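You operate a simulated robot arm through the tools that you are given. There is no shell and no other tool.

Carry out the task below with a simulated robot arm. There is one attempt and no reset: what you move stays moved.

## Task
Brush oil over the well of the cold waffle maker.
Fine: unlock and open it first; leave it unplugged and off; stand the brush back in its pot; then shut and lock the lid. A coat counts when it lies all over at full strength: go over it till it gets no stronger.

It is judged by the outcome, as a careful person would: the job done as asked, and still so three seconds after it is handed in. It fails if anything else is knocked over, pushed out of place, dropped, spilled or broken. A push-on lid holds only when it is set on centred and level and pressed home; a screw cap is set on level and turned clockwise until tight.

## Robot
A 7-joint arm with a two-finger parallel gripper, fixed in place. Base frame: the origin is at the foot of the arm, x ahead of it, y to its left, z up. Units: cm, rad, N and s.
Its first joint turns from -2.304 to 2.304 rad. Payload 3.91 kg.
The tool frame sits at the grasp point between the pads (the TCP): z along the fingers, y along the line on which they close. The tips reach 3 cm beyond it. Largest opening 11 cm; finger width 2, thickness 1; the body of the gripper, 4.8 by 11.2 cm, starts 5.5 cm behind the TCP.
Orientation is that of the tool frame in the base frame, as a unit quaternion [w, x, y, z]. With the fingers straight down and closing along the base's y, the tool's x points along the base's -x, its y along +y and its z along -z.

## Interface
- The arm moves only by the tool nudge_tool. Its argument "steps" is one flat list of numbers, 7 for each row, row after row: the turn, a rotation vector about the tool's x, y, z in rad, then the shift along the tool's x, y, z in m, then the gripper command, from -1 (shut) to 1 (fully open), values between in proportion. In form: [ax, ay, az, tx, ty, tz, gripper, ax, ay, az, tx, ty, tz, gripper, ...]. A call has 1 to 20 rows; each row is the pose to reach, as a shift and turn from the pose commanded when the call began, along the tool's axes at that moment. Each row takes 0.2 s and may step no farther than 5 cm and 0.15 rad from the row before; otherwise, or with a gripper value out of range, the whole call is refused. A pose out of reach is approached as far as the arm can. The call stops where the force on the tool passes 40 N (or 10 N more than at its start, if that is more) or the arm is blocked; 0.2 s more then pass. Each finger travels about 10.8 cm/s and halts on what it meets, pressing with about 21 N; the grip force reading is that of the motor and also rises with nothing between the fingers. The clock runs only during rows and for 0.2 s after the last one: add rows that repeat a pose to give the fingers time. It gives the time, the measured TCP pose, the force on the tool (base axes), the opening and the grip force at its end, in the units of the frame above (readings bear some noise), with the torque about the TCP (base axes, N m) and any sound that the robot's microphone picked up.
- Cameras (640 x 400 px; columns grow to the right, rows downward): "scene" is fixed at [22.1, 64.91, 186.57]; the picture's right is [-0.65, -0.76, 0.00], its down [-0.60, 0.51, -0.62] and it looks along [0.47, -0.40, -0.79] (base axes); focal length 322 px, centre (320, 200). "wrist" rides on the gripper at [7.2, 1.7, -10.3] in the tool frame; the picture's right is [-0.23, 0.97, 0.00], its down [-0.76, -0.18, -0.62] and it looks along [-0.61, -0.14, 0.78] (tool axes); focal length 222 px, centre (320, 200). There is no depth. A picture from a camera that has moved, and an enlarged one, comes with that camera's place and axes in the base frame and with its lens.
- snapshot(camera): a new picture of that camera. The clock stands still meanwhile.
- zoom(camera, box): a new picture of the part [left, top, right, bottom] of that camera's present view, enlarged. The clock stands still meanwhile.
- hand_in(): hands the job in; it is judged then, once.

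Places have to be worked out from the pictures, the camera data and where the tool is seen. Open the gripper and draw the arm clear of the work before you hand the job in, unless the task says otherwise.

The tools are called after "Request:" as name(argument=value, ...) on one line, values as JSON. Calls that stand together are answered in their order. nudge_tool: Moves the arm, as the interface text tells. Its arguments: {"type":"object","properties":{"steps":{"type":"array","items":{"type":"number"}}},"required":["steps"]} The other tools are called the same way: snapshot (camera) takes a picture; zoom (camera, box) takes an enlarged picture of a part of a camera's view; hand_in () hands the job in.

At the start:

```text
clock: 0.0
position: [48.63, 14.69, 144.12]
orientation: [0.0, 0.0, 1.0, 0.0]
force: [0.3, 0.1, 0.0]
wrist_torque: [-0.01, 0.02, -0.03]
width: 10.98
grasp_force: 0.1
```

scene: 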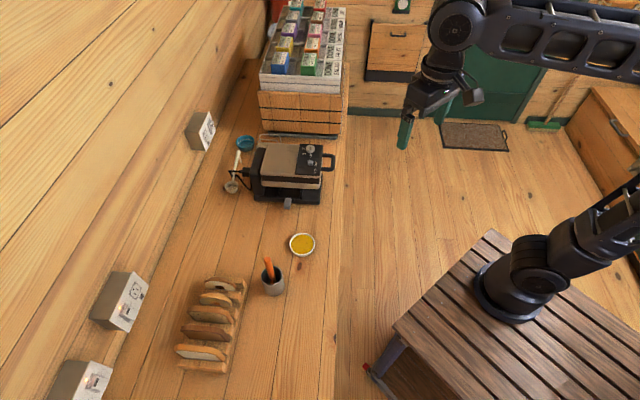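
wrist: 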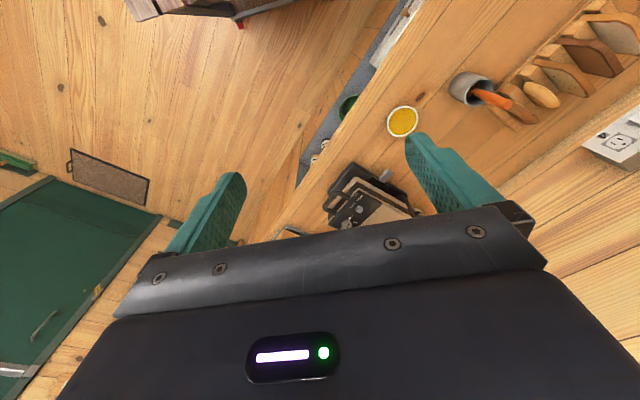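

I'll start by looking closely at the scene: the waffle maker, the brush pot and the oil bowl.

Request:
zoom(camera="scene", box=[210, 120, 350, 220])

Request:
zoom(camera="scene", box=[160, 220, 340, 380])

Request:
zoom(camera="wrist", box=[280, 60, 560, 240])

```text
4.00 times, centred on (280, 170) of scene
camera zoom: at [22.1, 64.91, 186.57], right [-0.65, -0.76, 0.0], down [-0.6, 0.51, -0.62], along [0.47, -0.4, -0.79], focal length 1289 px, centre (480, 320)
```

zoom: 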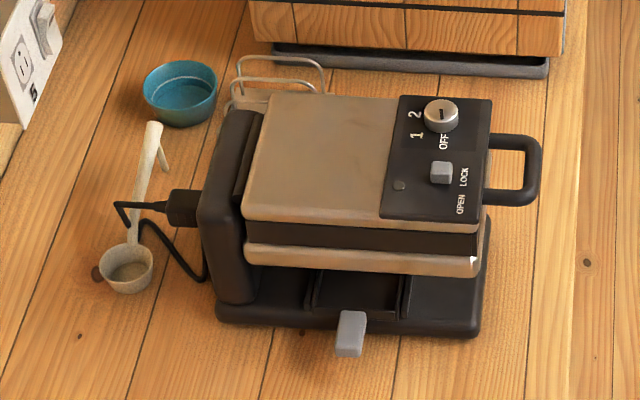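

```text
2.50 times, centred on (250, 300) of scene
camera zoom: at [22.1, 64.91, 186.57], right [-0.65, -0.76, 0.0], down [-0.6, 0.51, -0.62], along [0.47, -0.4, -0.79], focal length 806 px, centre (495, -50)
```

zoom: 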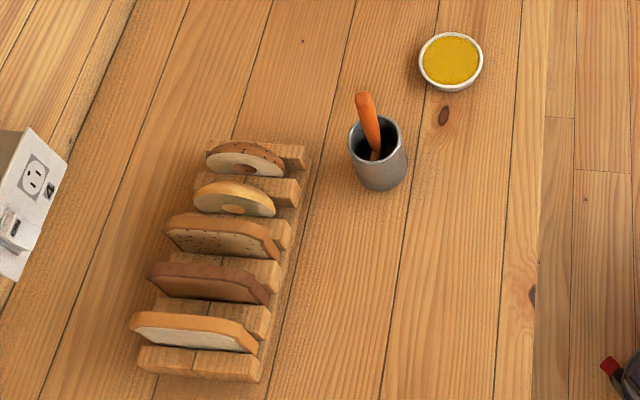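

```text
2.22 times, centred on (420, 150) of wrist
camera zoom: at [41.26, 16.21, 154.4], right [0.23, 0.97, 0.0], down [0.76, -0.18, 0.62], along [0.61, -0.14, -0.78], focal length 494 px, centre (98, 311)
```

zoom: 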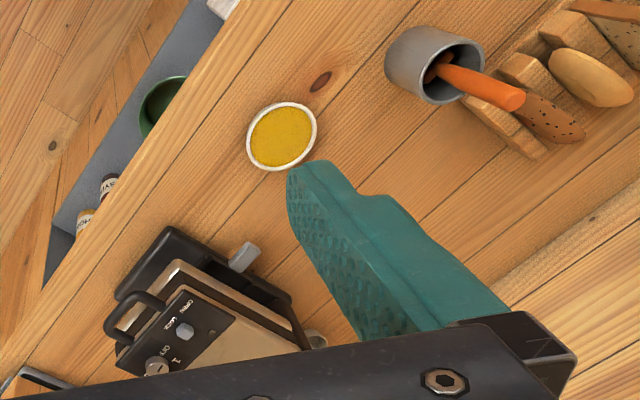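

The oil bowl triangulates to about (68, 34, 92), and the pot rim to (62, 49, 99) with the handle top near z 109. The waffle maker sits around (79–104, 3–32). I'll move above and short of the waffle maker to get a close wrist view of its lock.

Request:
nudge_tool(steps=[0, 0, 0, -0.028, 0.009, 0.027, 1, 0, 0, 0, -0.056, 0.018, 0.054, 1, 0, 0, 0, -0.084, 0.027, 0.081, 1, 0, 0, 0, -0.112, 0.036, 0.108, 1, 0, 0, 0, -0.14, 0.045, 0.135, 1, 0, 0, 0, -0.168, 0.054, 0.162, 1, 0, 0, 0, -0.194, 0.063, 0.185, 1, 0, 0, 0, -0.194, 0.063, 0.185, 1])

Request:
snapshot(camera="wrist")

Request:
snapshot(camera="scene")

```text
clock: 1.8
position: [67.92, 20.99, 125.62]
orientation: [0.0, -0.001, 1.0, 0.0]
force: [0.7, 0.4, 0.4]
wrist_torque: [0.04, 0.0, 0.0]
width: 10.98
grasp_force: 0.1
```

```text
taken
camera wrist: at [60.53, 22.59, 135.91], right [0.23, 0.97, 0.0], down [0.76, -0.18, 0.62], along [0.61, -0.14, -0.78], focal length 222 px, centre (320, 200)
```

wrist: 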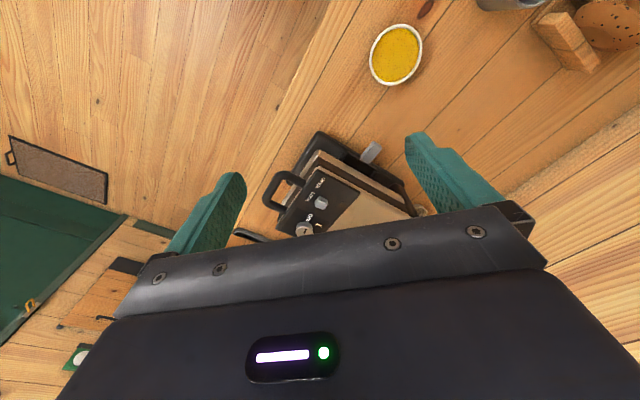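

```text
taken
```

scene: 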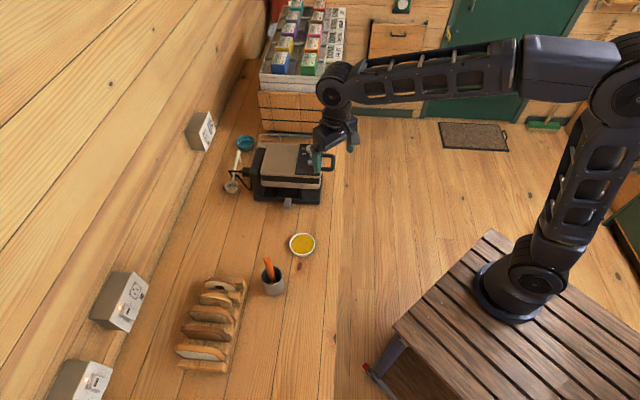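

The waffle maker is in the wrist view now, so I'll zoom in on it to read the lock and shape.

Request:
zoom(camera="wrist", box=[240, 110, 440, 240])

Request:
zoom(camera="scene", box=[220, 130, 350, 215])

```text
3.08 times, centred on (340, 175) of wrist
camera zoom: at [60.53, 22.59, 135.91], right [0.23, 0.97, 0.0], down [0.76, -0.18, 0.62], along [0.61, -0.14, -0.78], focal length 684 px, centre (258, 277)
```

zoom: 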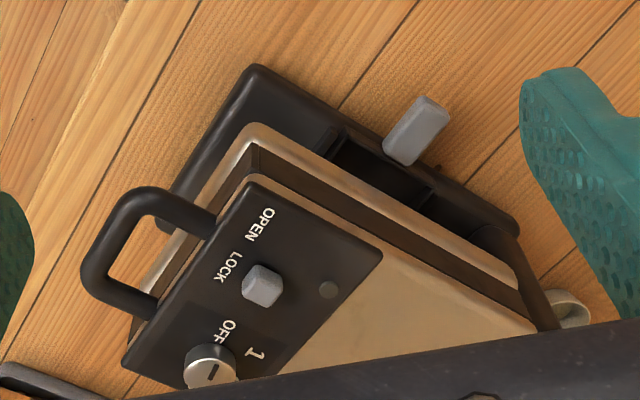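

```text
4.71 times, centred on (285, 172) of scene
camera zoom: at [22.1, 64.91, 186.57], right [-0.65, -0.76, 0.0], down [-0.6, 0.51, -0.62], along [0.47, -0.4, -0.79], focal length 1517 px, centre (485, 329)
```

zoom: 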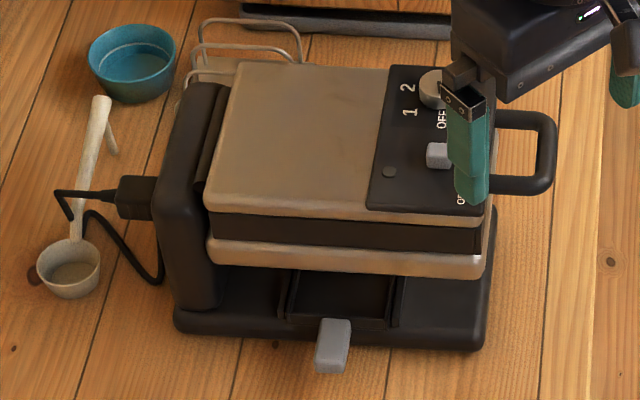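

The slider is at LOCK at about (82.6, 17.7, 108.5), the lid's long axis is turned about 45°, and the handle bar is near (79, 10.5, 107). I'll yaw the tool 45° so the fingers close along the lid's length, and hover above the slider to check.

Request:
nudge_tool(steps=[0, 0, 0.131, -0.0245, -0.0055, 0.0, 1, 0, 0, 0.262, -0.049, -0.011, 0.0, 1, 0, 0, 0.393, -0.0735, -0.0165, 0.0, 1, 0, 0, 0.524, -0.098, -0.022, 0.0, 1, 0, 0, 0.655, -0.1225, -0.0275, 0.0, 1, 0, 0, 0.785, -0.147, -0.033, 0.0, 1, 0, 0, 0.785, -0.147, -0.033, 0.0, 1])

Request:
snapshot(camera="wrist")

Request:
snapshot(camera="scene")

```text
clock: 3.4
position: [82.67, 17.54, 125.61]
orientation: [0.0, 0.382, 0.924, 0.0]
force: [-0.8, 0.0, 0.0]
wrist_torque: [0.0, -0.02, -0.05]
width: 10.99
grasp_force: 0.0
```

```text
taken
camera wrist: at [78.57, 23.77, 135.98], right [0.85, 0.53, 0.0], down [0.41, -0.66, 0.62], along [0.33, -0.53, -0.78], focal length 222 px, centre (320, 200)
```

wrist: 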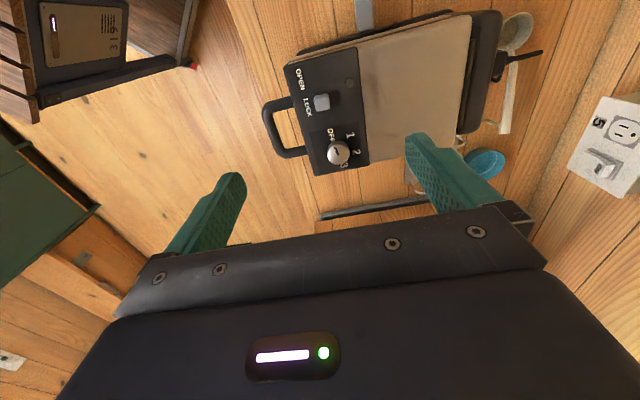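

```text
taken
```

scene: 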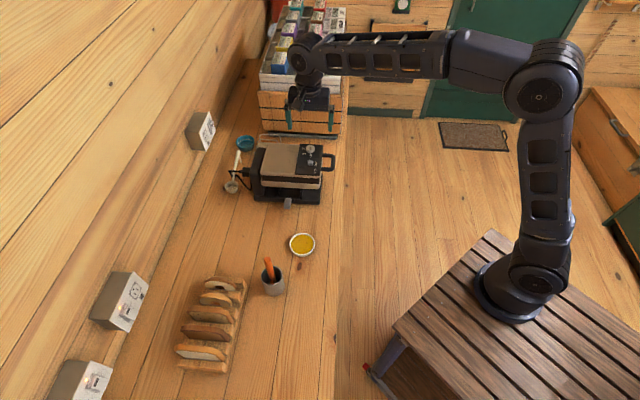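

Good overview from above. I'll zoom in for precise pixel positions.

Request:
zoom(camera="wrist", box=[240, 0, 560, 200])

Request:
zoom(camera="scene", box=[230, 130, 350, 205])

```text
2.00 times, centred on (400, 100) of wrist
camera zoom: at [78.57, 23.77, 135.98], right [0.85, 0.53, 0.0], down [0.41, -0.66, 0.62], along [0.33, -0.53, -0.78], focal length 444 px, centre (160, 400)
```

zoom: 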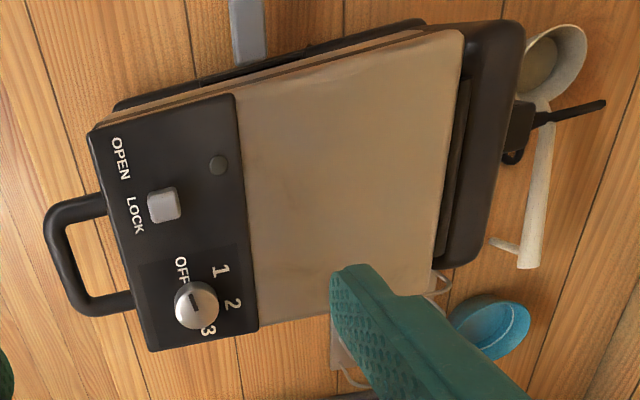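

```text
5.33 times, centred on (290, 168) of scene
camera zoom: at [22.1, 64.91, 186.57], right [-0.65, -0.76, 0.0], down [-0.6, 0.51, -0.62], along [0.47, -0.4, -0.79], focal length 1719 px, centre (480, 373)
```

zoom: 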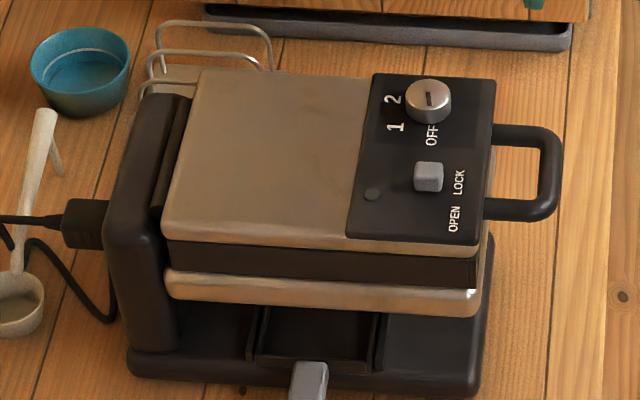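

Both views agree: slider (82.6, 17.7), top z≈109, and lid plate at about z 107.5. I'll narrow the fingers and lower them to either side of the slider, tips just above the plate.

Request:
nudge_tool(steps=[0, 0, 0, 0.0015, 0, 0.03, -0.15, 0, 0, 0, 0.0015, 0, 0.07, -0.15, 0, 0, 0, 0.0015, 0, 0.11, -0.15, 0, 0, 0, 0.0015, 0, 0.13, -0.15, 0, 0, 0, 0.0015, 0, 0.14, -0.15, 0, 0, 0, 0.0015, 0, 0.145, -0.15, 0, 0, 0, 0.0015, 0, 0.145, -0.15])

Request:
zoom(camera="scene", box=[260, 120, 350, 190])

Request:
snapshot(camera="wrist")

```text
clock: 5.0
position: [82.7, 17.74, 111.0]
orientation: [0.001, 0.382, 0.924, -0.001]
force: [-0.3, 0.5, 0.8]
wrist_torque: [0.01, -0.01, -0.02]
width: 4.7
grasp_force: 0.1
```

```text
5.71 times, centred on (305, 155) of scene
camera zoom: at [22.1, 64.91, 186.57], right [-0.65, -0.76, 0.0], down [-0.6, 0.51, -0.62], along [0.47, -0.4, -0.79], focal length 1842 px, centre (406, 457)
```

zoom: 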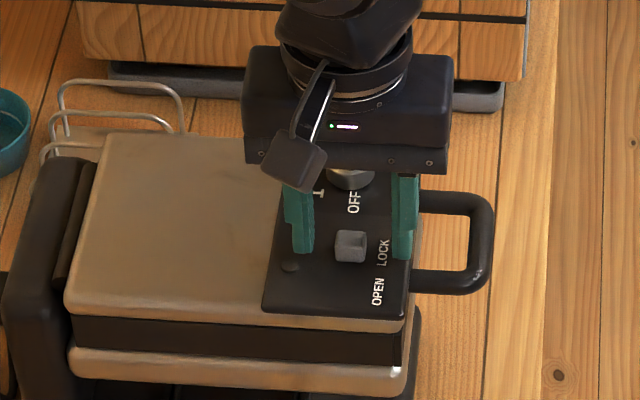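

```text
taken
camera wrist: at [78.55, 23.9, 121.4], right [0.85, 0.53, 0.0], down [0.41, -0.66, 0.62], along [0.33, -0.53, -0.78], focal length 222 px, centre (320, 200)
```

wrist: 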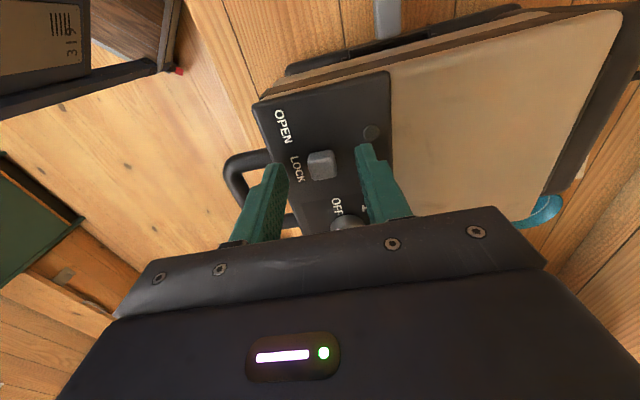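

The slider sits centred between the fingertips. I'll close gently onto it.

Request:
nudge_tool(steps=[0, 0, 0, 0, 0, 0.002, -1, 0, 0, 0, 0, 0, 0.002, -1, 0, 0, 0, 0, 0, 0.002, -1])

Request:
zoom(camera="scene", box=[260, 120, 350, 190])

```text
clock: 5.8
position: [82.72, 17.88, 110.91]
orientation: [0.001, 0.382, 0.924, 0.001]
force: [13.1, 12.6, 14.7]
wrist_torque: [0.34, -0.41, -0.01]
width: 1.68
grasp_force: 20.7
```

```text
5.71 times, centred on (305, 155) of scene
camera zoom: at [22.1, 64.91, 186.57], right [-0.65, -0.76, 0.0], down [-0.6, 0.51, -0.62], along [0.47, -0.4, -0.79], focal length 1842 px, centre (406, 457)
```

zoom: 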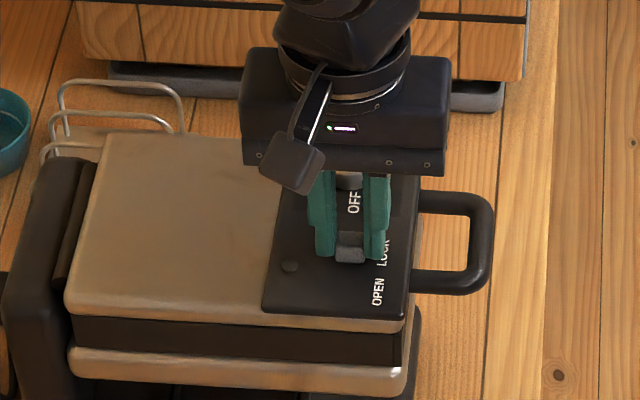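

The slider is gripped (width 1.68 cm) with some side load. I'll ease the pose up and over slightly, then slide toward OPEN along tool +x.

Request:
nudge_tool(steps=[0, 0, 0, 0, 0.001, -0.003, -1, 0, 0, 0, 0, 0.0015, -0.003, -1, 0, 0, 0, 0.005, 0.0015, -0.003, -1, 0, 0, 0, 0.01, 0.0015, -0.003, -1, 0, 0, 0, 0.015, 0.0015, -0.003, -1])

Request:
zoom(camera="scene", box=[260, 120, 350, 190])

```text
clock: 7.0
position: [81.63, 18.89, 111.12]
orientation: [-0.001, 0.381, 0.924, 0.0]
force: [-5.8, -5.7, -0.2]
wrist_torque: [-0.2, 0.22, 0.08]
width: 1.67
grasp_force: 21.0
```

```text
5.71 times, centred on (305, 155) of scene
camera zoom: at [22.1, 64.91, 186.57], right [-0.65, -0.76, 0.0], down [-0.6, 0.51, -0.62], along [0.47, -0.4, -0.79], focal length 1842 px, centre (406, 457)
```

zoom: 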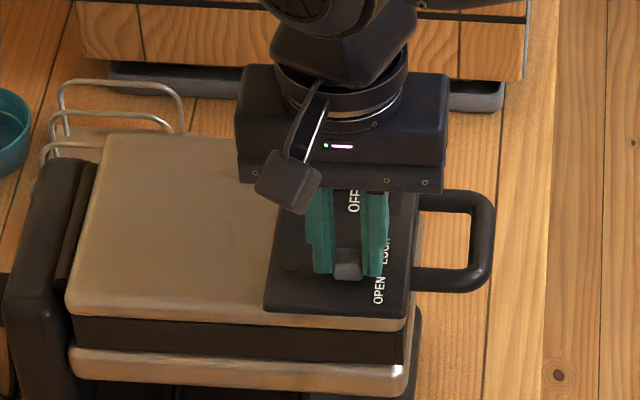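

The slider is moving with little resistance. I'll keep sliding in small steps and watch for the end stop.

Request:
nudge_tool(steps=[0, 0, 0, 0.004, -0.0005, 0, -1, 0, 0, 0, 0.008, -0.0005, 0, -1, 0, 0, 0, 0.011, -0.0005, 0, -1, 0, 0, 0, 0.013, -0.0005, 0, -1])

Request:
zoom(camera="scene", box=[260, 120, 350, 190])

```text
clock: 8.0
position: [80.78, 19.75, 111.37]
orientation: [0.0, 0.383, 0.924, 0.001]
force: [0.3, -8.4, 0.6]
wrist_torque: [-0.22, 0.07, 0.01]
width: 1.67
grasp_force: 20.7
```

```text
5.71 times, centred on (305, 155) of scene
camera zoom: at [22.1, 64.91, 186.57], right [-0.65, -0.76, 0.0], down [-0.6, 0.51, -0.62], along [0.47, -0.4, -0.79], focal length 1842 px, centre (406, 457)
```

zoom: 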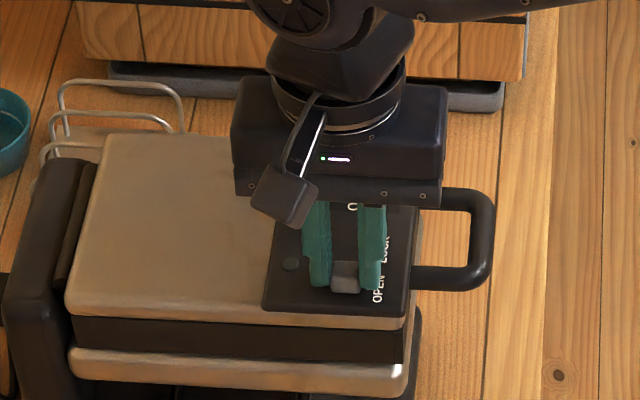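

The slider is now by OPEN and resistance is rising slightly. I'll push a little more to confirm the stop.

Request:
nudge_tool(steps=[0, 0, 0, 0.002, 0, 0, -1, 0, 0, 0, 0.004, 0, 0, -1, 0, 0, 0, 0.005, 0, 0, -1])

Request:
snapshot(camera="wrist")

```text
clock: 8.8
position: [80.58, 20.03, 111.22]
orientation: [0.0, 0.383, 0.924, -0.001]
force: [4.6, -7.7, 0.1]
wrist_torque: [-0.26, -0.13, -0.19]
width: 1.7
grasp_force: 21.4
```

```text
taken
camera wrist: at [76.39, 26.31, 121.53], right [0.85, 0.53, 0.0], down [0.41, -0.66, 0.62], along [0.33, -0.53, -0.78], focal length 222 px, centre (320, 200)
```

wrist: 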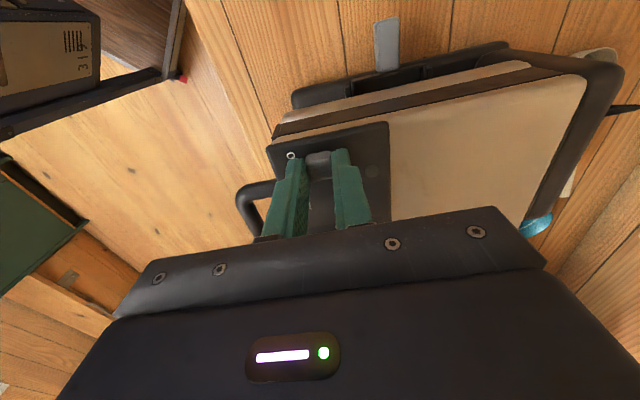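

I'll open the fingers, rise clear and look at where the slider ended up.

Request:
nudge_tool(steps=[0, 0, 0, 0.004, 0, 0, -0.4, 0, 0, 0, 0.004, 0, 0, -0.2, 0, 0, 0, 0.004, 0, -0.03, -0.2, 0, 0, 0, 0.004, 0, -0.07, -0.2, 0, 0, 0, 0.004, 0, -0.11, -0.2])

Request:
zoom(camera="wrist", box=[220, 20, 540, 220])

Request:
zoom(camera="scene", box=[230, 130, 350, 205])

```text
clock: 10.0
position: [80.12, 20.42, 122.04]
orientation: [0.0, 0.382, 0.924, -0.001]
force: [0.0, 0.7, 0.0]
wrist_torque: [0.02, 0.03, -0.01]
width: 4.42
grasp_force: 0.1
```

```text
2.00 times, centred on (380, 120) of wrist
camera zoom: at [76.11, 26.66, 132.4], right [0.85, 0.53, 0.0], down [0.41, -0.66, 0.62], along [0.33, -0.53, -0.78], focal length 444 px, centre (200, 360)
```

zoom: 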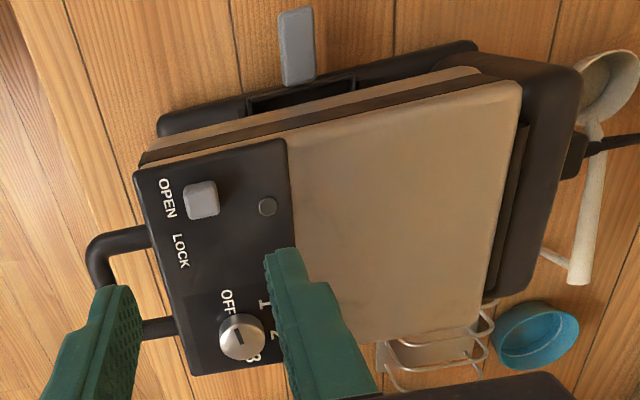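

```text
5.33 times, centred on (290, 168) of scene
camera zoom: at [22.1, 64.91, 186.57], right [-0.65, -0.76, 0.0], down [-0.6, 0.51, -0.62], along [0.47, -0.4, -0.79], focal length 1719 px, centre (480, 373)
```

zoom: 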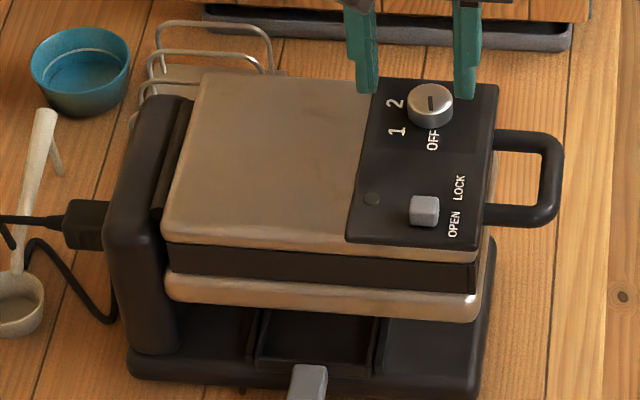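

The slider is at its OPEN stop (the machine nudged only ~2 mm). Next I'll move in front of the handle with the tool turned horizontal, pointing along the lid and closing vertically, so I can cage the handle bar and lift along the lid's arc.

Request:
nudge_tool(steps=[0, 0, 0, -0.0055, -0.0143, 0, -0.2, -0.1428, 0, 0, -0.011, -0.0286, 0, -0.2, -0.2856, 0, 0, -0.0165, -0.0429, 0, -0.2, -0.4284, 0, 0, -0.022, -0.0572, 0, -0.2, -0.5712, 0, 0, -0.0275, -0.0715, 0, -0.2, -0.714, 0, 0, -0.033, -0.0858, 0, -0.2, -0.8568, 0, 0, -0.0385, -0.1001, 0, -0.2, -0.9996, 0, 0, -0.044, -0.1144, 0, -0.2, -1.1424, 0, 0, -0.0495, -0.1287, 0, -0.2, -1.2852, 0, 0, -0.055, -0.143, 0, -0.2, -1.428, 0, 0, -0.06, -0.158, 0, -0.2, -1.5708, 0, 0, -0.06, -0.158, 0, -0.2, -1.5708, 0, 0, -0.06, -0.158, 0, -0.2])

Request:
snapshot(camera="wrist")

Request:
snapshot(camera="scene")

```text
clock: 12.8
position: [73.07, 4.96, 122.23]
orientation: [0.271, 0.271, 0.652, 0.654]
force: [-1.1, 0.8, 0.8]
wrist_torque: [0.04, 0.03, -0.01]
width: 4.41
grasp_force: 0.0
```

```text
taken
camera wrist: at [60.55, 2.68, 123.79], right [0.16, -0.16, 0.97], down [0.1, -0.98, -0.18], along [0.98, 0.12, -0.14], focal length 222 px, centre (320, 200)
```

wrist: 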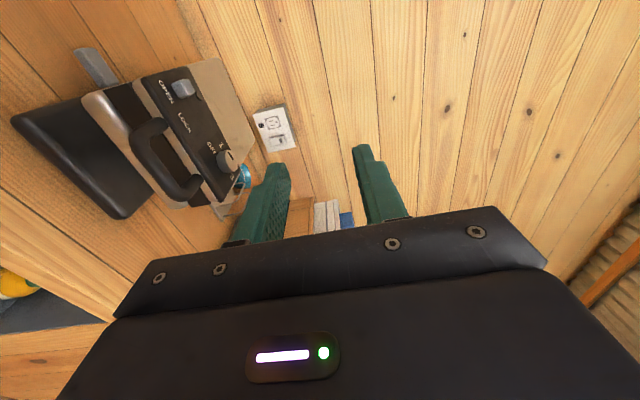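

```text
taken
```

scene: 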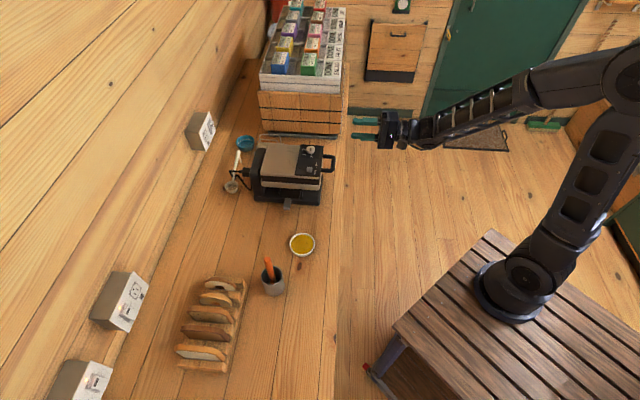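

Reached the horizontal pose. I'll zoom in to refine the handle bar position.

Request:
zoom(camera="wrist", box=[60, 40, 300, 220])

Request:
zoom(camera="scene", box=[280, 130, 350, 180])

```text
2.22 times, centred on (180, 130) of wrist
camera zoom: at [60.55, 2.68, 123.79], right [0.16, -0.16, 0.97], down [0.1, -0.98, -0.18], along [0.98, 0.12, -0.14], focal length 494 px, centre (631, 356)
```

zoom: 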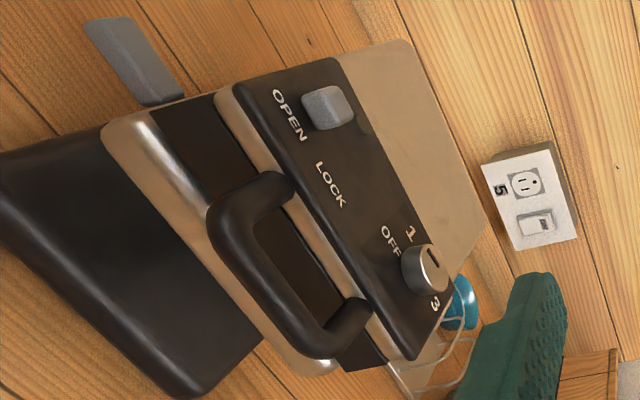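

```text
8.00 times, centred on (315, 155) of scene
camera zoom: at [22.1, 64.91, 186.57], right [-0.65, -0.76, 0.0], down [-0.6, 0.51, -0.62], along [0.47, -0.4, -0.79], focal length 2578 px, centre (360, 560)
```

zoom: 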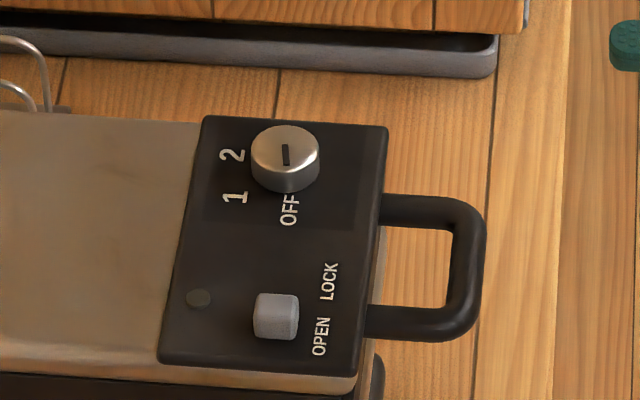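

The handle bar centre works out to about (78.6, 10.8, 106.3). I'll descend in front of it, then look before sliding the open fingers above and below the bar.

Request:
nudge_tool(steps=[0, 0, 0, 0, -0.04, 0, 0.09, 0, 0, 0, 0, -0.08, 0, 0.09, 0, 0, 0, 0, -0.12, 0, 0.09, 0, 0, 0, 0, -0.16, 0, 0.09, 0, 0, 0, 0.002, -0.16, 0.02, 0.09, 0, 0, 0, 0.002, -0.16, 0.02, 0.09])

Request:
snapshot(camera="wrist")

Request:
zoom(camera="scene", box=[270, 120, 370, 190])

```text
clock: 14.2
position: [74.45, 6.63, 105.98]
orientation: [0.27, 0.27, 0.654, 0.653]
force: [0.3, 0.1, -0.3]
wrist_torque: [0.0, 0.0, 0.01]
width: 6.01
grasp_force: 0.1
```

```text
taken
camera wrist: at [61.9, 4.26, 107.73], right [0.16, -0.16, 0.97], down [0.1, -0.98, -0.18], along [0.98, 0.12, -0.14], focal length 222 px, centre (320, 200)
```

wrist: 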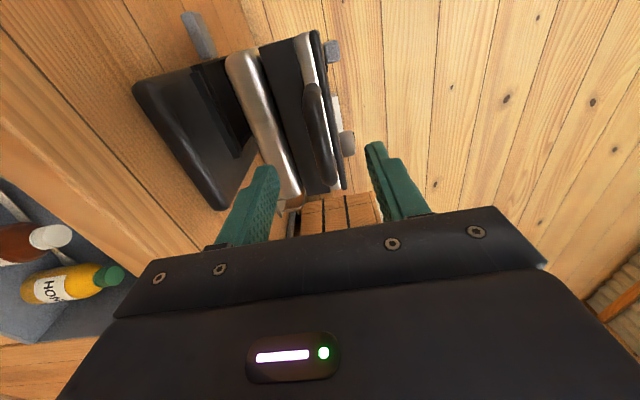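

```text
5.71 times, centred on (320, 155) of scene
camera zoom: at [22.1, 64.91, 186.57], right [-0.65, -0.76, 0.0], down [-0.6, 0.51, -0.62], along [0.47, -0.4, -0.79], focal length 1842 px, centre (320, 457)
```

zoom: 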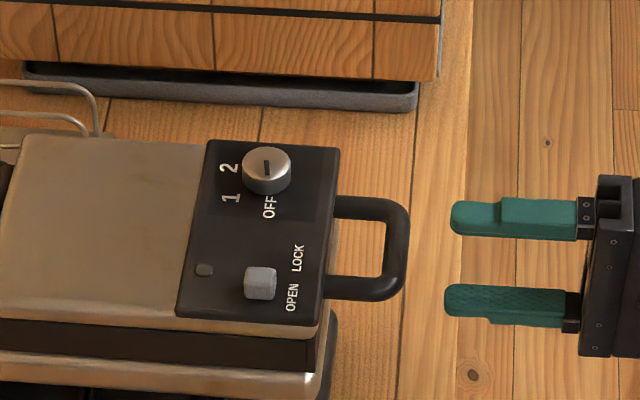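

The bar lies centred between the finger heights. I'll advance 4.7 cm so the fingers straddle it.

Request:
nudge_tool(steps=[0, 0, 0, -0.002, 0, 0.02, 0.09, 0, 0, 0, -0.003, 0, 0.035, 0.09, 0, 0, 0, -0.003, 0, 0.047, 0.09, 0, 0, 0, -0.003, 0, 0.047, 0.09])

Request:
snapshot(camera="wrist")

Request:
zoom(camera="scene", box=[270, 120, 370, 190])

```text
clock: 15.2
position: [77.96, 9.84, 105.98]
orientation: [0.271, 0.27, 0.654, 0.653]
force: [0.1, -0.6, -0.4]
wrist_torque: [-0.01, -0.01, 0.01]
width: 5.99
grasp_force: 0.0
```

```text
taken
camera wrist: at [65.37, 7.42, 107.74], right [0.16, -0.16, 0.97], down [0.1, -0.98, -0.18], along [0.98, 0.13, -0.14], focal length 222 px, centre (320, 200)
```

wrist: 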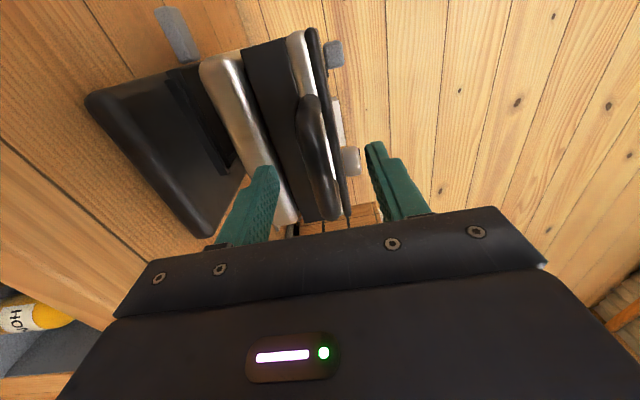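

```text
5.71 times, centred on (320, 155) of scene
camera zoom: at [22.1, 64.91, 186.57], right [-0.65, -0.76, 0.0], down [-0.6, 0.51, -0.62], along [0.47, -0.4, -0.79], focal length 1842 px, centre (320, 457)
```

zoom: 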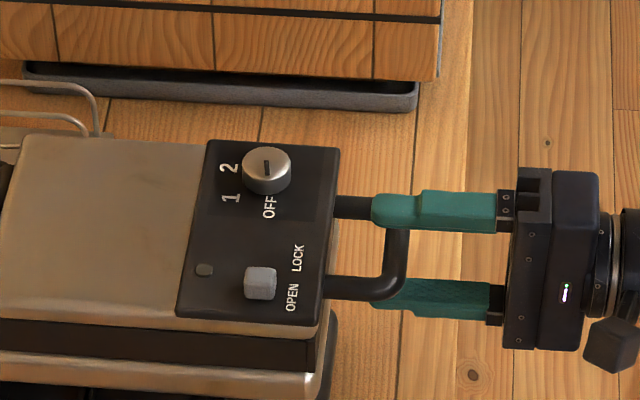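

The fingers are above and below the bar. I'll narrow the cage to 3.5 cm, lift just a few degrees along the lid's arc, and check that only the lid rises.

Request:
nudge_tool(steps=[0, 0, 0, 0, 0, 0, -0.364, 0, 0, 0, 0, 0, 0, -0.364, 0, 0, 0, 0, 0.0125, 0, -0.364, 0.0436, 0, 0, 0, 0.024, 0.0015, -0.364, 0.0873, 0, 0, 0, 0.0356, 0.0034, -0.364])

Request:
snapshot(camera="wrist")

Request:
zoom(camera="scene", box=[220, 110, 380, 210])

```text
clock: 16.4
position: [78.27, 9.9, 109.77]
orientation: [0.258, 0.282, 0.681, 0.625]
force: [1.8, 0.5, -1.5]
wrist_torque: [0.0, -0.01, 0.01]
width: 3.55
grasp_force: 0.2
```

```text
taken
camera wrist: at [65.76, 7.79, 112.35], right [0.22, -0.1, 0.97], down [0.09, -0.99, -0.12], along [0.97, 0.11, -0.21], focal length 222 px, centre (320, 200)
```

wrist: 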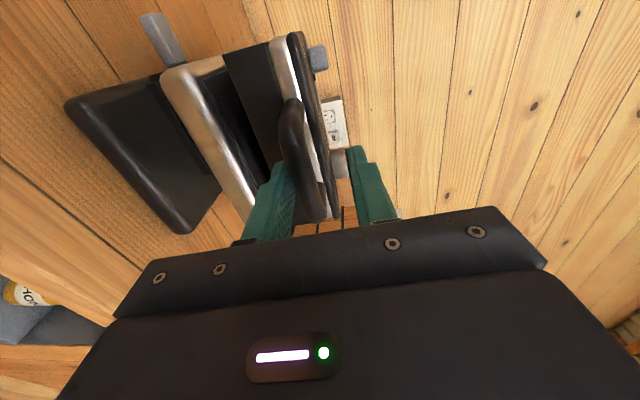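

```text
4.00 times, centred on (300, 160) of scene
camera zoom: at [22.1, 64.91, 186.57], right [-0.65, -0.76, 0.0], down [-0.6, 0.51, -0.62], along [0.47, -0.4, -0.79], focal length 1289 px, centre (400, 360)
```

zoom: 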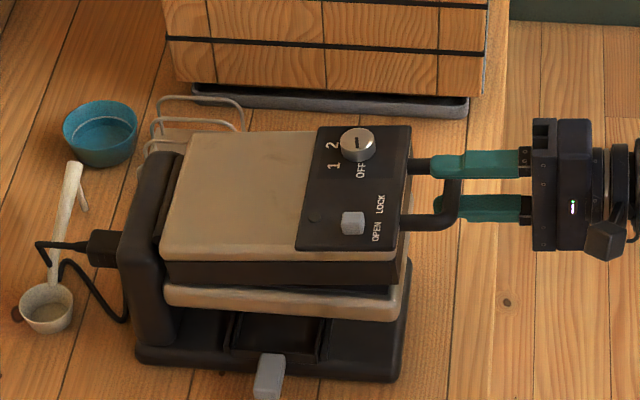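

The lid lifts freely while the lower body stays put. I'll continue along the arc to about 30°.

Request:
nudge_tool(steps=[0.0436, 0, 0, 0, 0.0114, 0.0016, -0.364, 0.0873, 0, 0, 0, 0.0229, 0.0034, -0.364, 0.131, 0, 0, 0, 0.0341, 0.006, -0.364, 0.1745, 0, 0, 0, 0.0453, 0.0088, -0.364, 0.218, 0, 0, 0, 0.0563, 0.0124, -0.364, 0.262, 0, 0, 0, 0.0674, 0.0162, -0.364, 0.305, 0, 0, 0, 0.078, 0.0207, -0.364, 0.349, 0, 0, 0, 0.0887, 0.0254, -0.364, 0.393, 0, 0, 0, 0.0988, 0.0308, -0.364, 0.436, 0, 0, 0, 0.109, 0.0364, -0.364])

Request:
snapshot(camera="wrist")

Request:
zoom(camera="scene", box=[220, 110, 380, 210])

```text
clock: 18.6
position: [81.65, 13.22, 120.22]
orientation: [0.191, 0.331, 0.8, 0.463]
force: [-0.8, -1.1, -2.6]
wrist_torque: [0.04, 0.06, 0.0]
width: 3.63
grasp_force: 1.7
```

```text
taken
camera wrist: at [70.54, 12.44, 126.91], right [0.51, 0.18, 0.84], down [0.09, -0.98, 0.16], along [0.86, 0.0, -0.51], focal length 222 px, centre (320, 200)
```

wrist: 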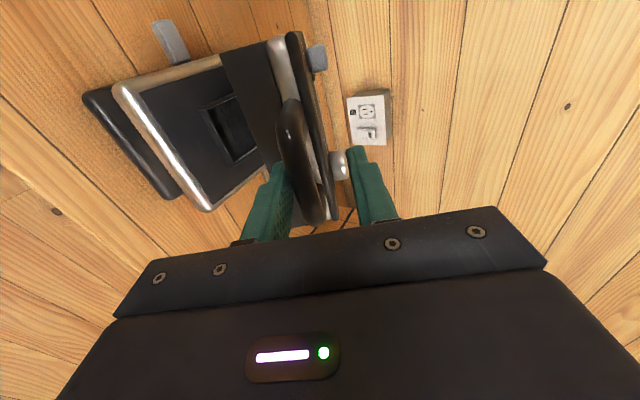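

```text
4.00 times, centred on (300, 160) of scene
camera zoom: at [22.1, 64.91, 186.57], right [-0.65, -0.76, 0.0], down [-0.6, 0.51, -0.62], along [0.47, -0.4, -0.79], focal length 1289 px, centre (400, 360)
```

zoom: 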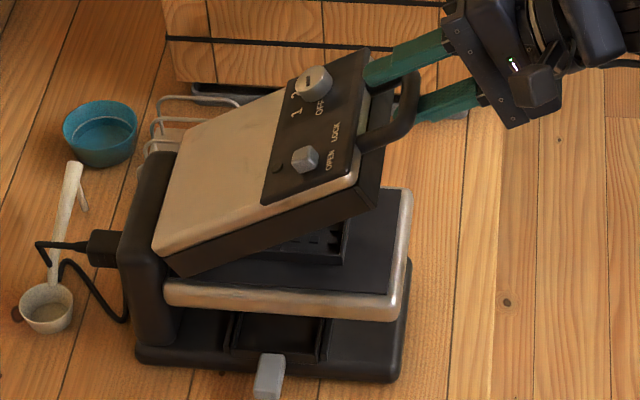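

The lid is tracking the arc well and the recessed well is coming into view. I'll continue to about 60°, letting the tool tilt lag a bit to stay in reach.

Request:
nudge_tool(steps=[0.0436, 0, 0, 0, 0.0115, 0.0016, -0.364, 0.0873, 0, 0, 0, 0.0229, 0.0034, -0.364, 0.131, 0, 0, 0, 0.0342, 0.006, -0.364, 0.1745, 0, 0, 0, 0.0455, 0.0088, -0.364, 0.218, 0, 0, 0, 0.0565, 0.0123, -0.364, 0.2618, 0, 0, 0, 0.0674, 0.0162, -0.364, 0.28, 0, 0, 0, 0.0778, 0.0203, -0.364, 0.2967, 0, 0, 0, 0.0882, 0.0247, -0.364, 0.314, 0, 0, 0, 0.0982, 0.0297, -0.364, 0.3316, 0, 0, 0, 0.1082, 0.035, -0.364, 0.349, 0, 0, 0, 0.1178, 0.0408, -0.364, 0.3665, 0, 0, 0, 0.1272, 0.047, -0.364])

Request:
snapshot(camera="wrist")

Request:
snapshot(camera="scene")

```text
clock: 21.2
position: [88.99, 20.66, 128.98]
orientation: [0.127, 0.359, 0.872, 0.308]
force: [-0.1, -1.1, -1.7]
wrist_torque: [0.04, 0.01, 0.0]
width: 3.6
grasp_force: 0.9
```

```text
taken
camera wrist: at [79.97, 21.95, 137.92], right [0.7, 0.38, 0.61], down [0.16, -0.91, 0.37], along [0.7, -0.16, -0.7], focal length 222 px, centre (320, 200)
```

wrist: 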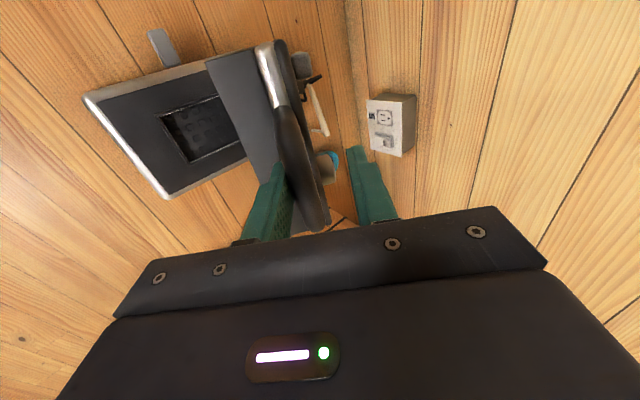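

```text
taken
```

scene: 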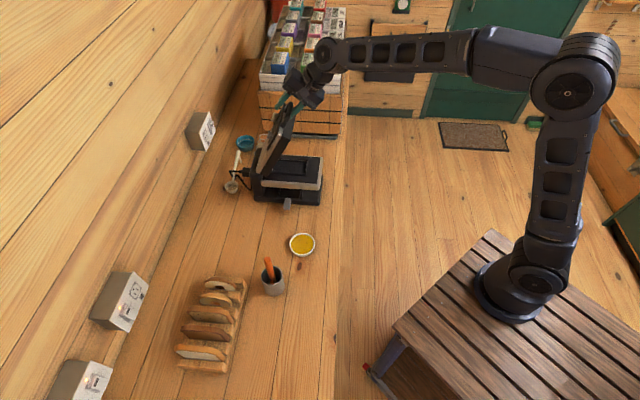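

Well visible, forces small. I'll continue to about 80° and check reach and lid.

Request:
nudge_tool(steps=[0.0175, 0, 0, 0, 0.011, 0.003, -0.364, 0.0349, 0, 0, 0, 0.0217, 0.0061, -0.364, 0.0524, 0, 0, 0, 0.0323, 0.01, -0.364, 0.0698, 0, 0, 0, 0.0427, 0.0143, -0.364, 0.0873, 0, 0, 0, 0.053, 0.019, -0.364, 0.1047, 0, 0, 0, 0.063, 0.024, -0.364, 0.122, 0, 0, 0, 0.0728, 0.0297, -0.364, 0.1396, 0, 0, 0, 0.0825, 0.0356, -0.364])

Request:
snapshot(camera="wrist")

Request:
zoom(camera="scene", box=[200, 80, 360, 210])

```text
clock: 23.0
position: [94.93, 26.71, 131.24]
orientation: [0.103, 0.368, 0.89, 0.247]
force: [0.2, -0.1, -0.1]
wrist_torque: [0.03, -0.01, -0.04]
width: 3.52
grasp_force: 0.1
```

```text
taken
camera wrist: at [86.94, 28.99, 141.05], right [0.75, 0.43, 0.5], down [0.2, -0.87, 0.44], along [0.63, -0.23, -0.74], focal length 222 px, centre (320, 200)
```

wrist: 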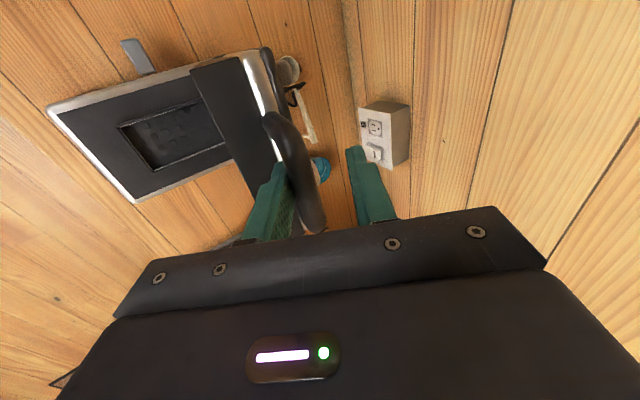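

```text
3.08 times, centred on (280, 145) of scene
camera zoom: at [22.1, 64.91, 186.57], right [-0.65, -0.76, 0.0], down [-0.6, 0.51, -0.62], along [0.47, -0.4, -0.79], focal length 992 px, centre (443, 369)
```

zoom: 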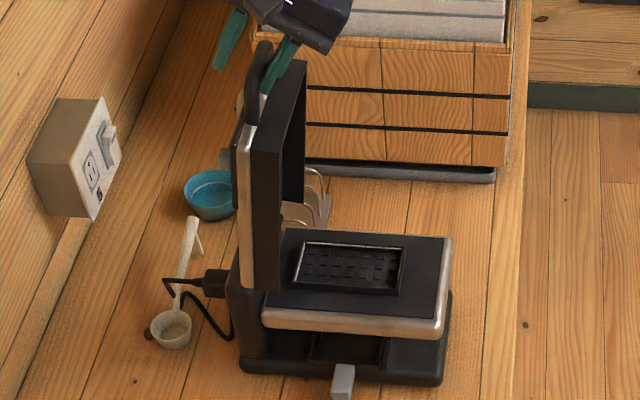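

The lid is near vertical with almost no load. I'll carry it past vertical toward its rest, watching forces.

Request:
nudge_tool(steps=[0.0175, 0, 0, 0, 0.01, 0.0052, -0.364, 0.0349, 0, 0, 0, 0.0199, 0.0106, -0.364, 0.0524, 0, 0, 0, 0.0295, 0.0165, -0.364, 0.0698, 0, 0, 0, 0.039, 0.0227, -0.364, 0.0873, 0, 0, 0, 0.0479, 0.0295, -0.364, 0.1047, 0, 0, 0, 0.0568, 0.0365, -0.364])

Request:
snapshot(camera="wrist")

Request:
zoom(camera="scene", box=[200, 80, 360, 210])

```text
clock: 24.4
position: [99.83, 31.5, 131.12]
orientation: [0.083, 0.372, 0.903, 0.2]
force: [-0.5, 0.1, -0.7]
wrist_torque: [0.03, -0.02, 0.0]
width: 3.49
grasp_force: 0.6
```

```text
taken
camera wrist: at [92.48, 34.51, 141.2], right [0.78, 0.46, 0.41], down [0.24, -0.84, 0.49], along [0.57, -0.29, -0.77], focal length 222 px, centre (320, 200)
```

wrist: 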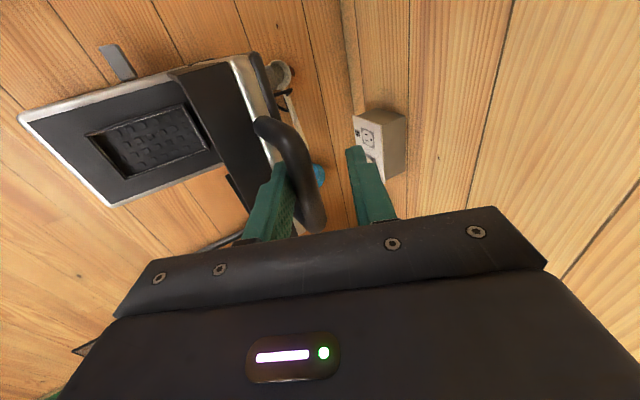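

```text
3.08 times, centred on (280, 145) of scene
camera zoom: at [22.1, 64.91, 186.57], right [-0.65, -0.76, 0.0], down [-0.6, 0.51, -0.62], along [0.47, -0.4, -0.79], focal length 992 px, centre (443, 369)
```

zoom: 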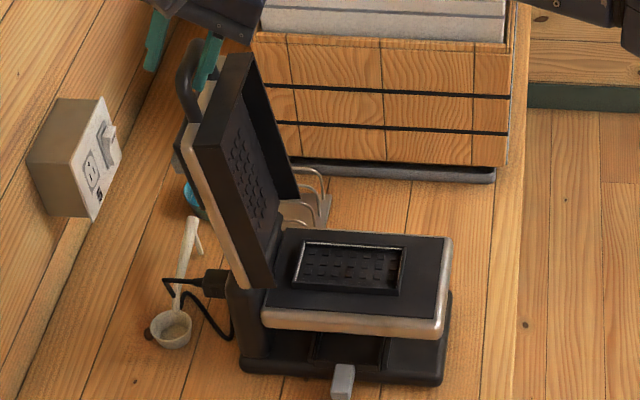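

The lid is a little past vertical, still unloaded. I'll ease it further back to find its open stop.

Request:
nudge_tool(steps=[0.0175, 0, 0, 0, 0.0091, 0.0066, -0.364, 0.0349, 0, 0, 0, 0.0182, 0.0136, -0.364, 0.0524, 0, 0, 0, 0.0267, 0.021, -0.364, 0.0698, 0, 0, 0, 0.0351, 0.0284, -0.364])

Request:
snapshot(camera="wrist")

Request:
zoom(camera="scene", box=[200, 80, 360, 210])

```text
clock: 25.4
position: [102.88, 34.66, 129.94]
orientation: [0.07, 0.377, 0.908, 0.167]
force: [-4.7, -3.9, -3.2]
wrist_torque: [0.05, -0.02, -0.08]
width: 3.91
grasp_force: 4.9
```

```text
taken
camera wrist: at [95.99, 38.14, 140.23], right [0.8, 0.48, 0.35], down [0.27, -0.81, 0.52], along [0.53, -0.32, -0.78], focal length 222 px, centre (320, 200)
```

wrist: 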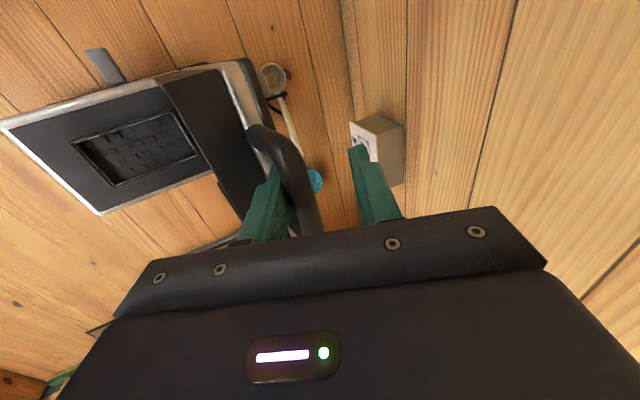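

```text
3.08 times, centred on (280, 145) of scene
camera zoom: at [22.1, 64.91, 186.57], right [-0.65, -0.76, 0.0], down [-0.6, 0.51, -0.62], along [0.47, -0.4, -0.79], focal length 992 px, centre (443, 369)
```

zoom: 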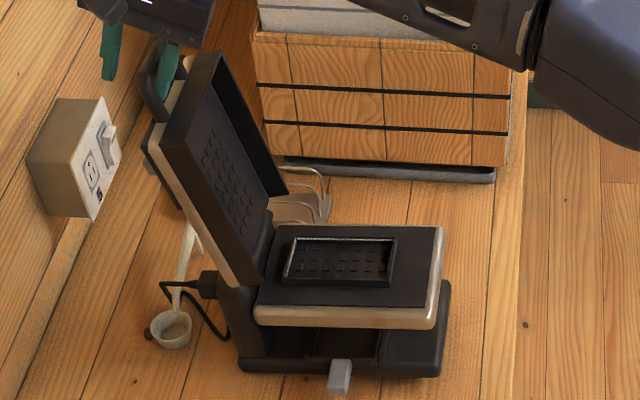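

The machine's front is starting to lift slightly, so the lid is already at its stop. I'll back off immediately.

Request:
nudge_tool(steps=[-0.0175, 0, 0, 0, -0.0123, -0.009, -0.364, -0.0349, 0, 0, 0, -0.0245, -0.018, -0.364, -0.0349, 0, 0, 0, -0.0245, -0.018, -0.364])

Request:
zoom(camera="scene", box=[200, 80, 360, 210])

Request:
snapshot(camera="wrist")

```text
clock: 26.2
position: [100.73, 32.54, 130.92]
orientation: [0.077, 0.374, 0.906, 0.185]
force: [0.0, 0.9, -0.5]
wrist_torque: [0.05, 0.03, 0.02]
width: 3.5
grasp_force: 0.0
```

```text
3.08 times, centred on (280, 145) of scene
camera zoom: at [22.1, 64.91, 186.57], right [-0.65, -0.76, 0.0], down [-0.6, 0.51, -0.62], along [0.47, -0.4, -0.79], focal length 992 px, centre (443, 369)
```

zoom: 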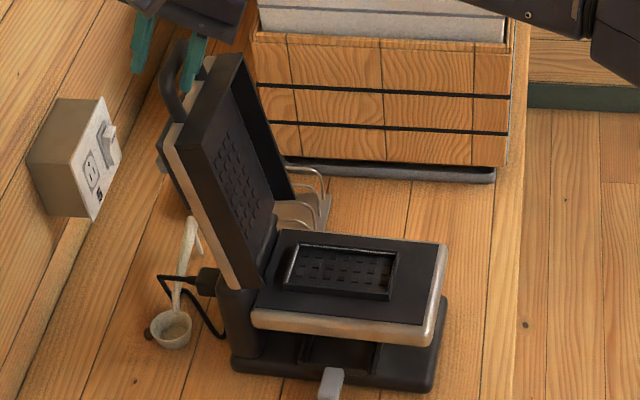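

```text
taken
camera wrist: at [93.7, 35.77, 141.08], right [0.79, 0.47, 0.38], down [0.25, -0.83, 0.5], along [0.55, -0.3, -0.77], focal length 222 px, centre (320, 200)
```

wrist: 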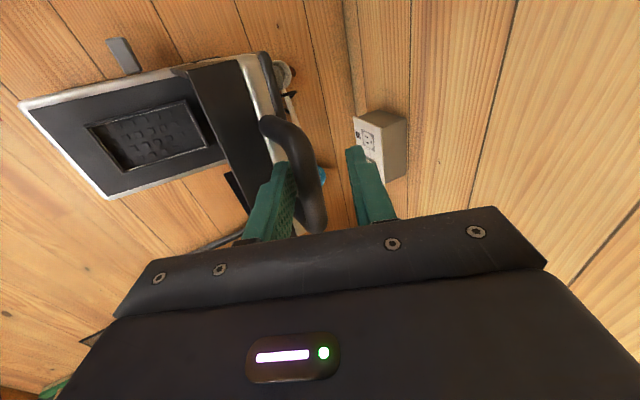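

The machine has settled about 1 cm back from where it was, upright, and the lid rests open past vertical. I'll widen the cage a little and withdraw straight out along the tool axis.

Request:
nudge_tool(steps=[0, 0, 0, 0, 0, 0, -0.2, 0, 0, 0, 0, 0, -0.02, -0.2, 0, 0, 0, 0, 0, -0.05, -0.2, 0, 0, 0, 0, 0, -0.09, -0.2, 0, 0, 0, 0, 0, -0.12, -0.2])

Request:
zoom(camera="scene", box=[200, 80, 360, 210])

Request:
snapshot(camera="wrist")

```text
clock: 27.4
position: [97.25, 29.22, 141.93]
orientation: [0.076, 0.375, 0.905, 0.185]
force: [-0.3, -0.4, -0.7]
wrist_torque: [0.01, 0.03, -0.01]
width: 4.41
grasp_force: 0.1
```

```text
3.08 times, centred on (280, 145) of scene
camera zoom: at [22.1, 64.91, 186.57], right [-0.65, -0.76, 0.0], down [-0.6, 0.51, -0.62], along [0.47, -0.4, -0.79], focal length 992 px, centre (443, 369)
```

zoom: 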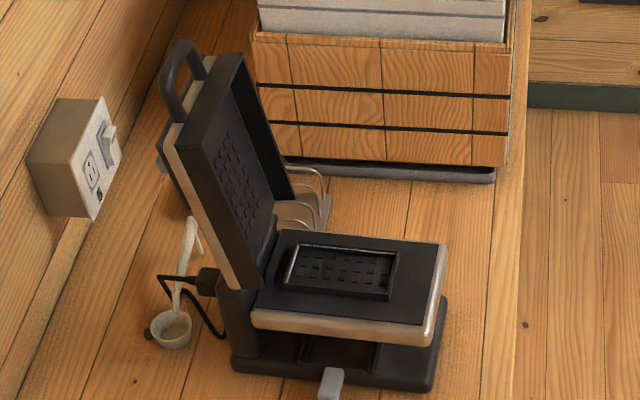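

```text
taken
camera wrist: at [90.31, 32.41, 151.98], right [0.79, 0.47, 0.38], down [0.25, -0.83, 0.5], along [0.55, -0.3, -0.78], focal length 222 px, centre (320, 200)
```

wrist: 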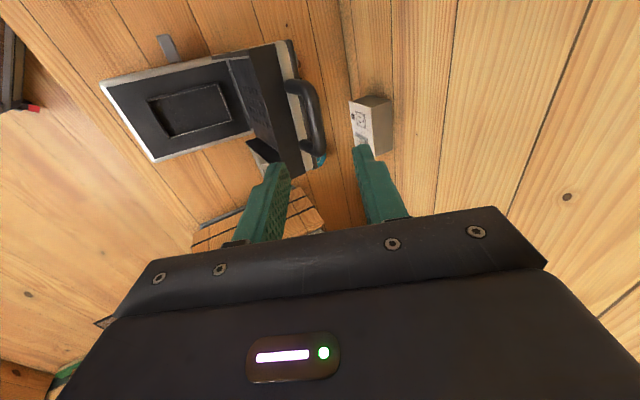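

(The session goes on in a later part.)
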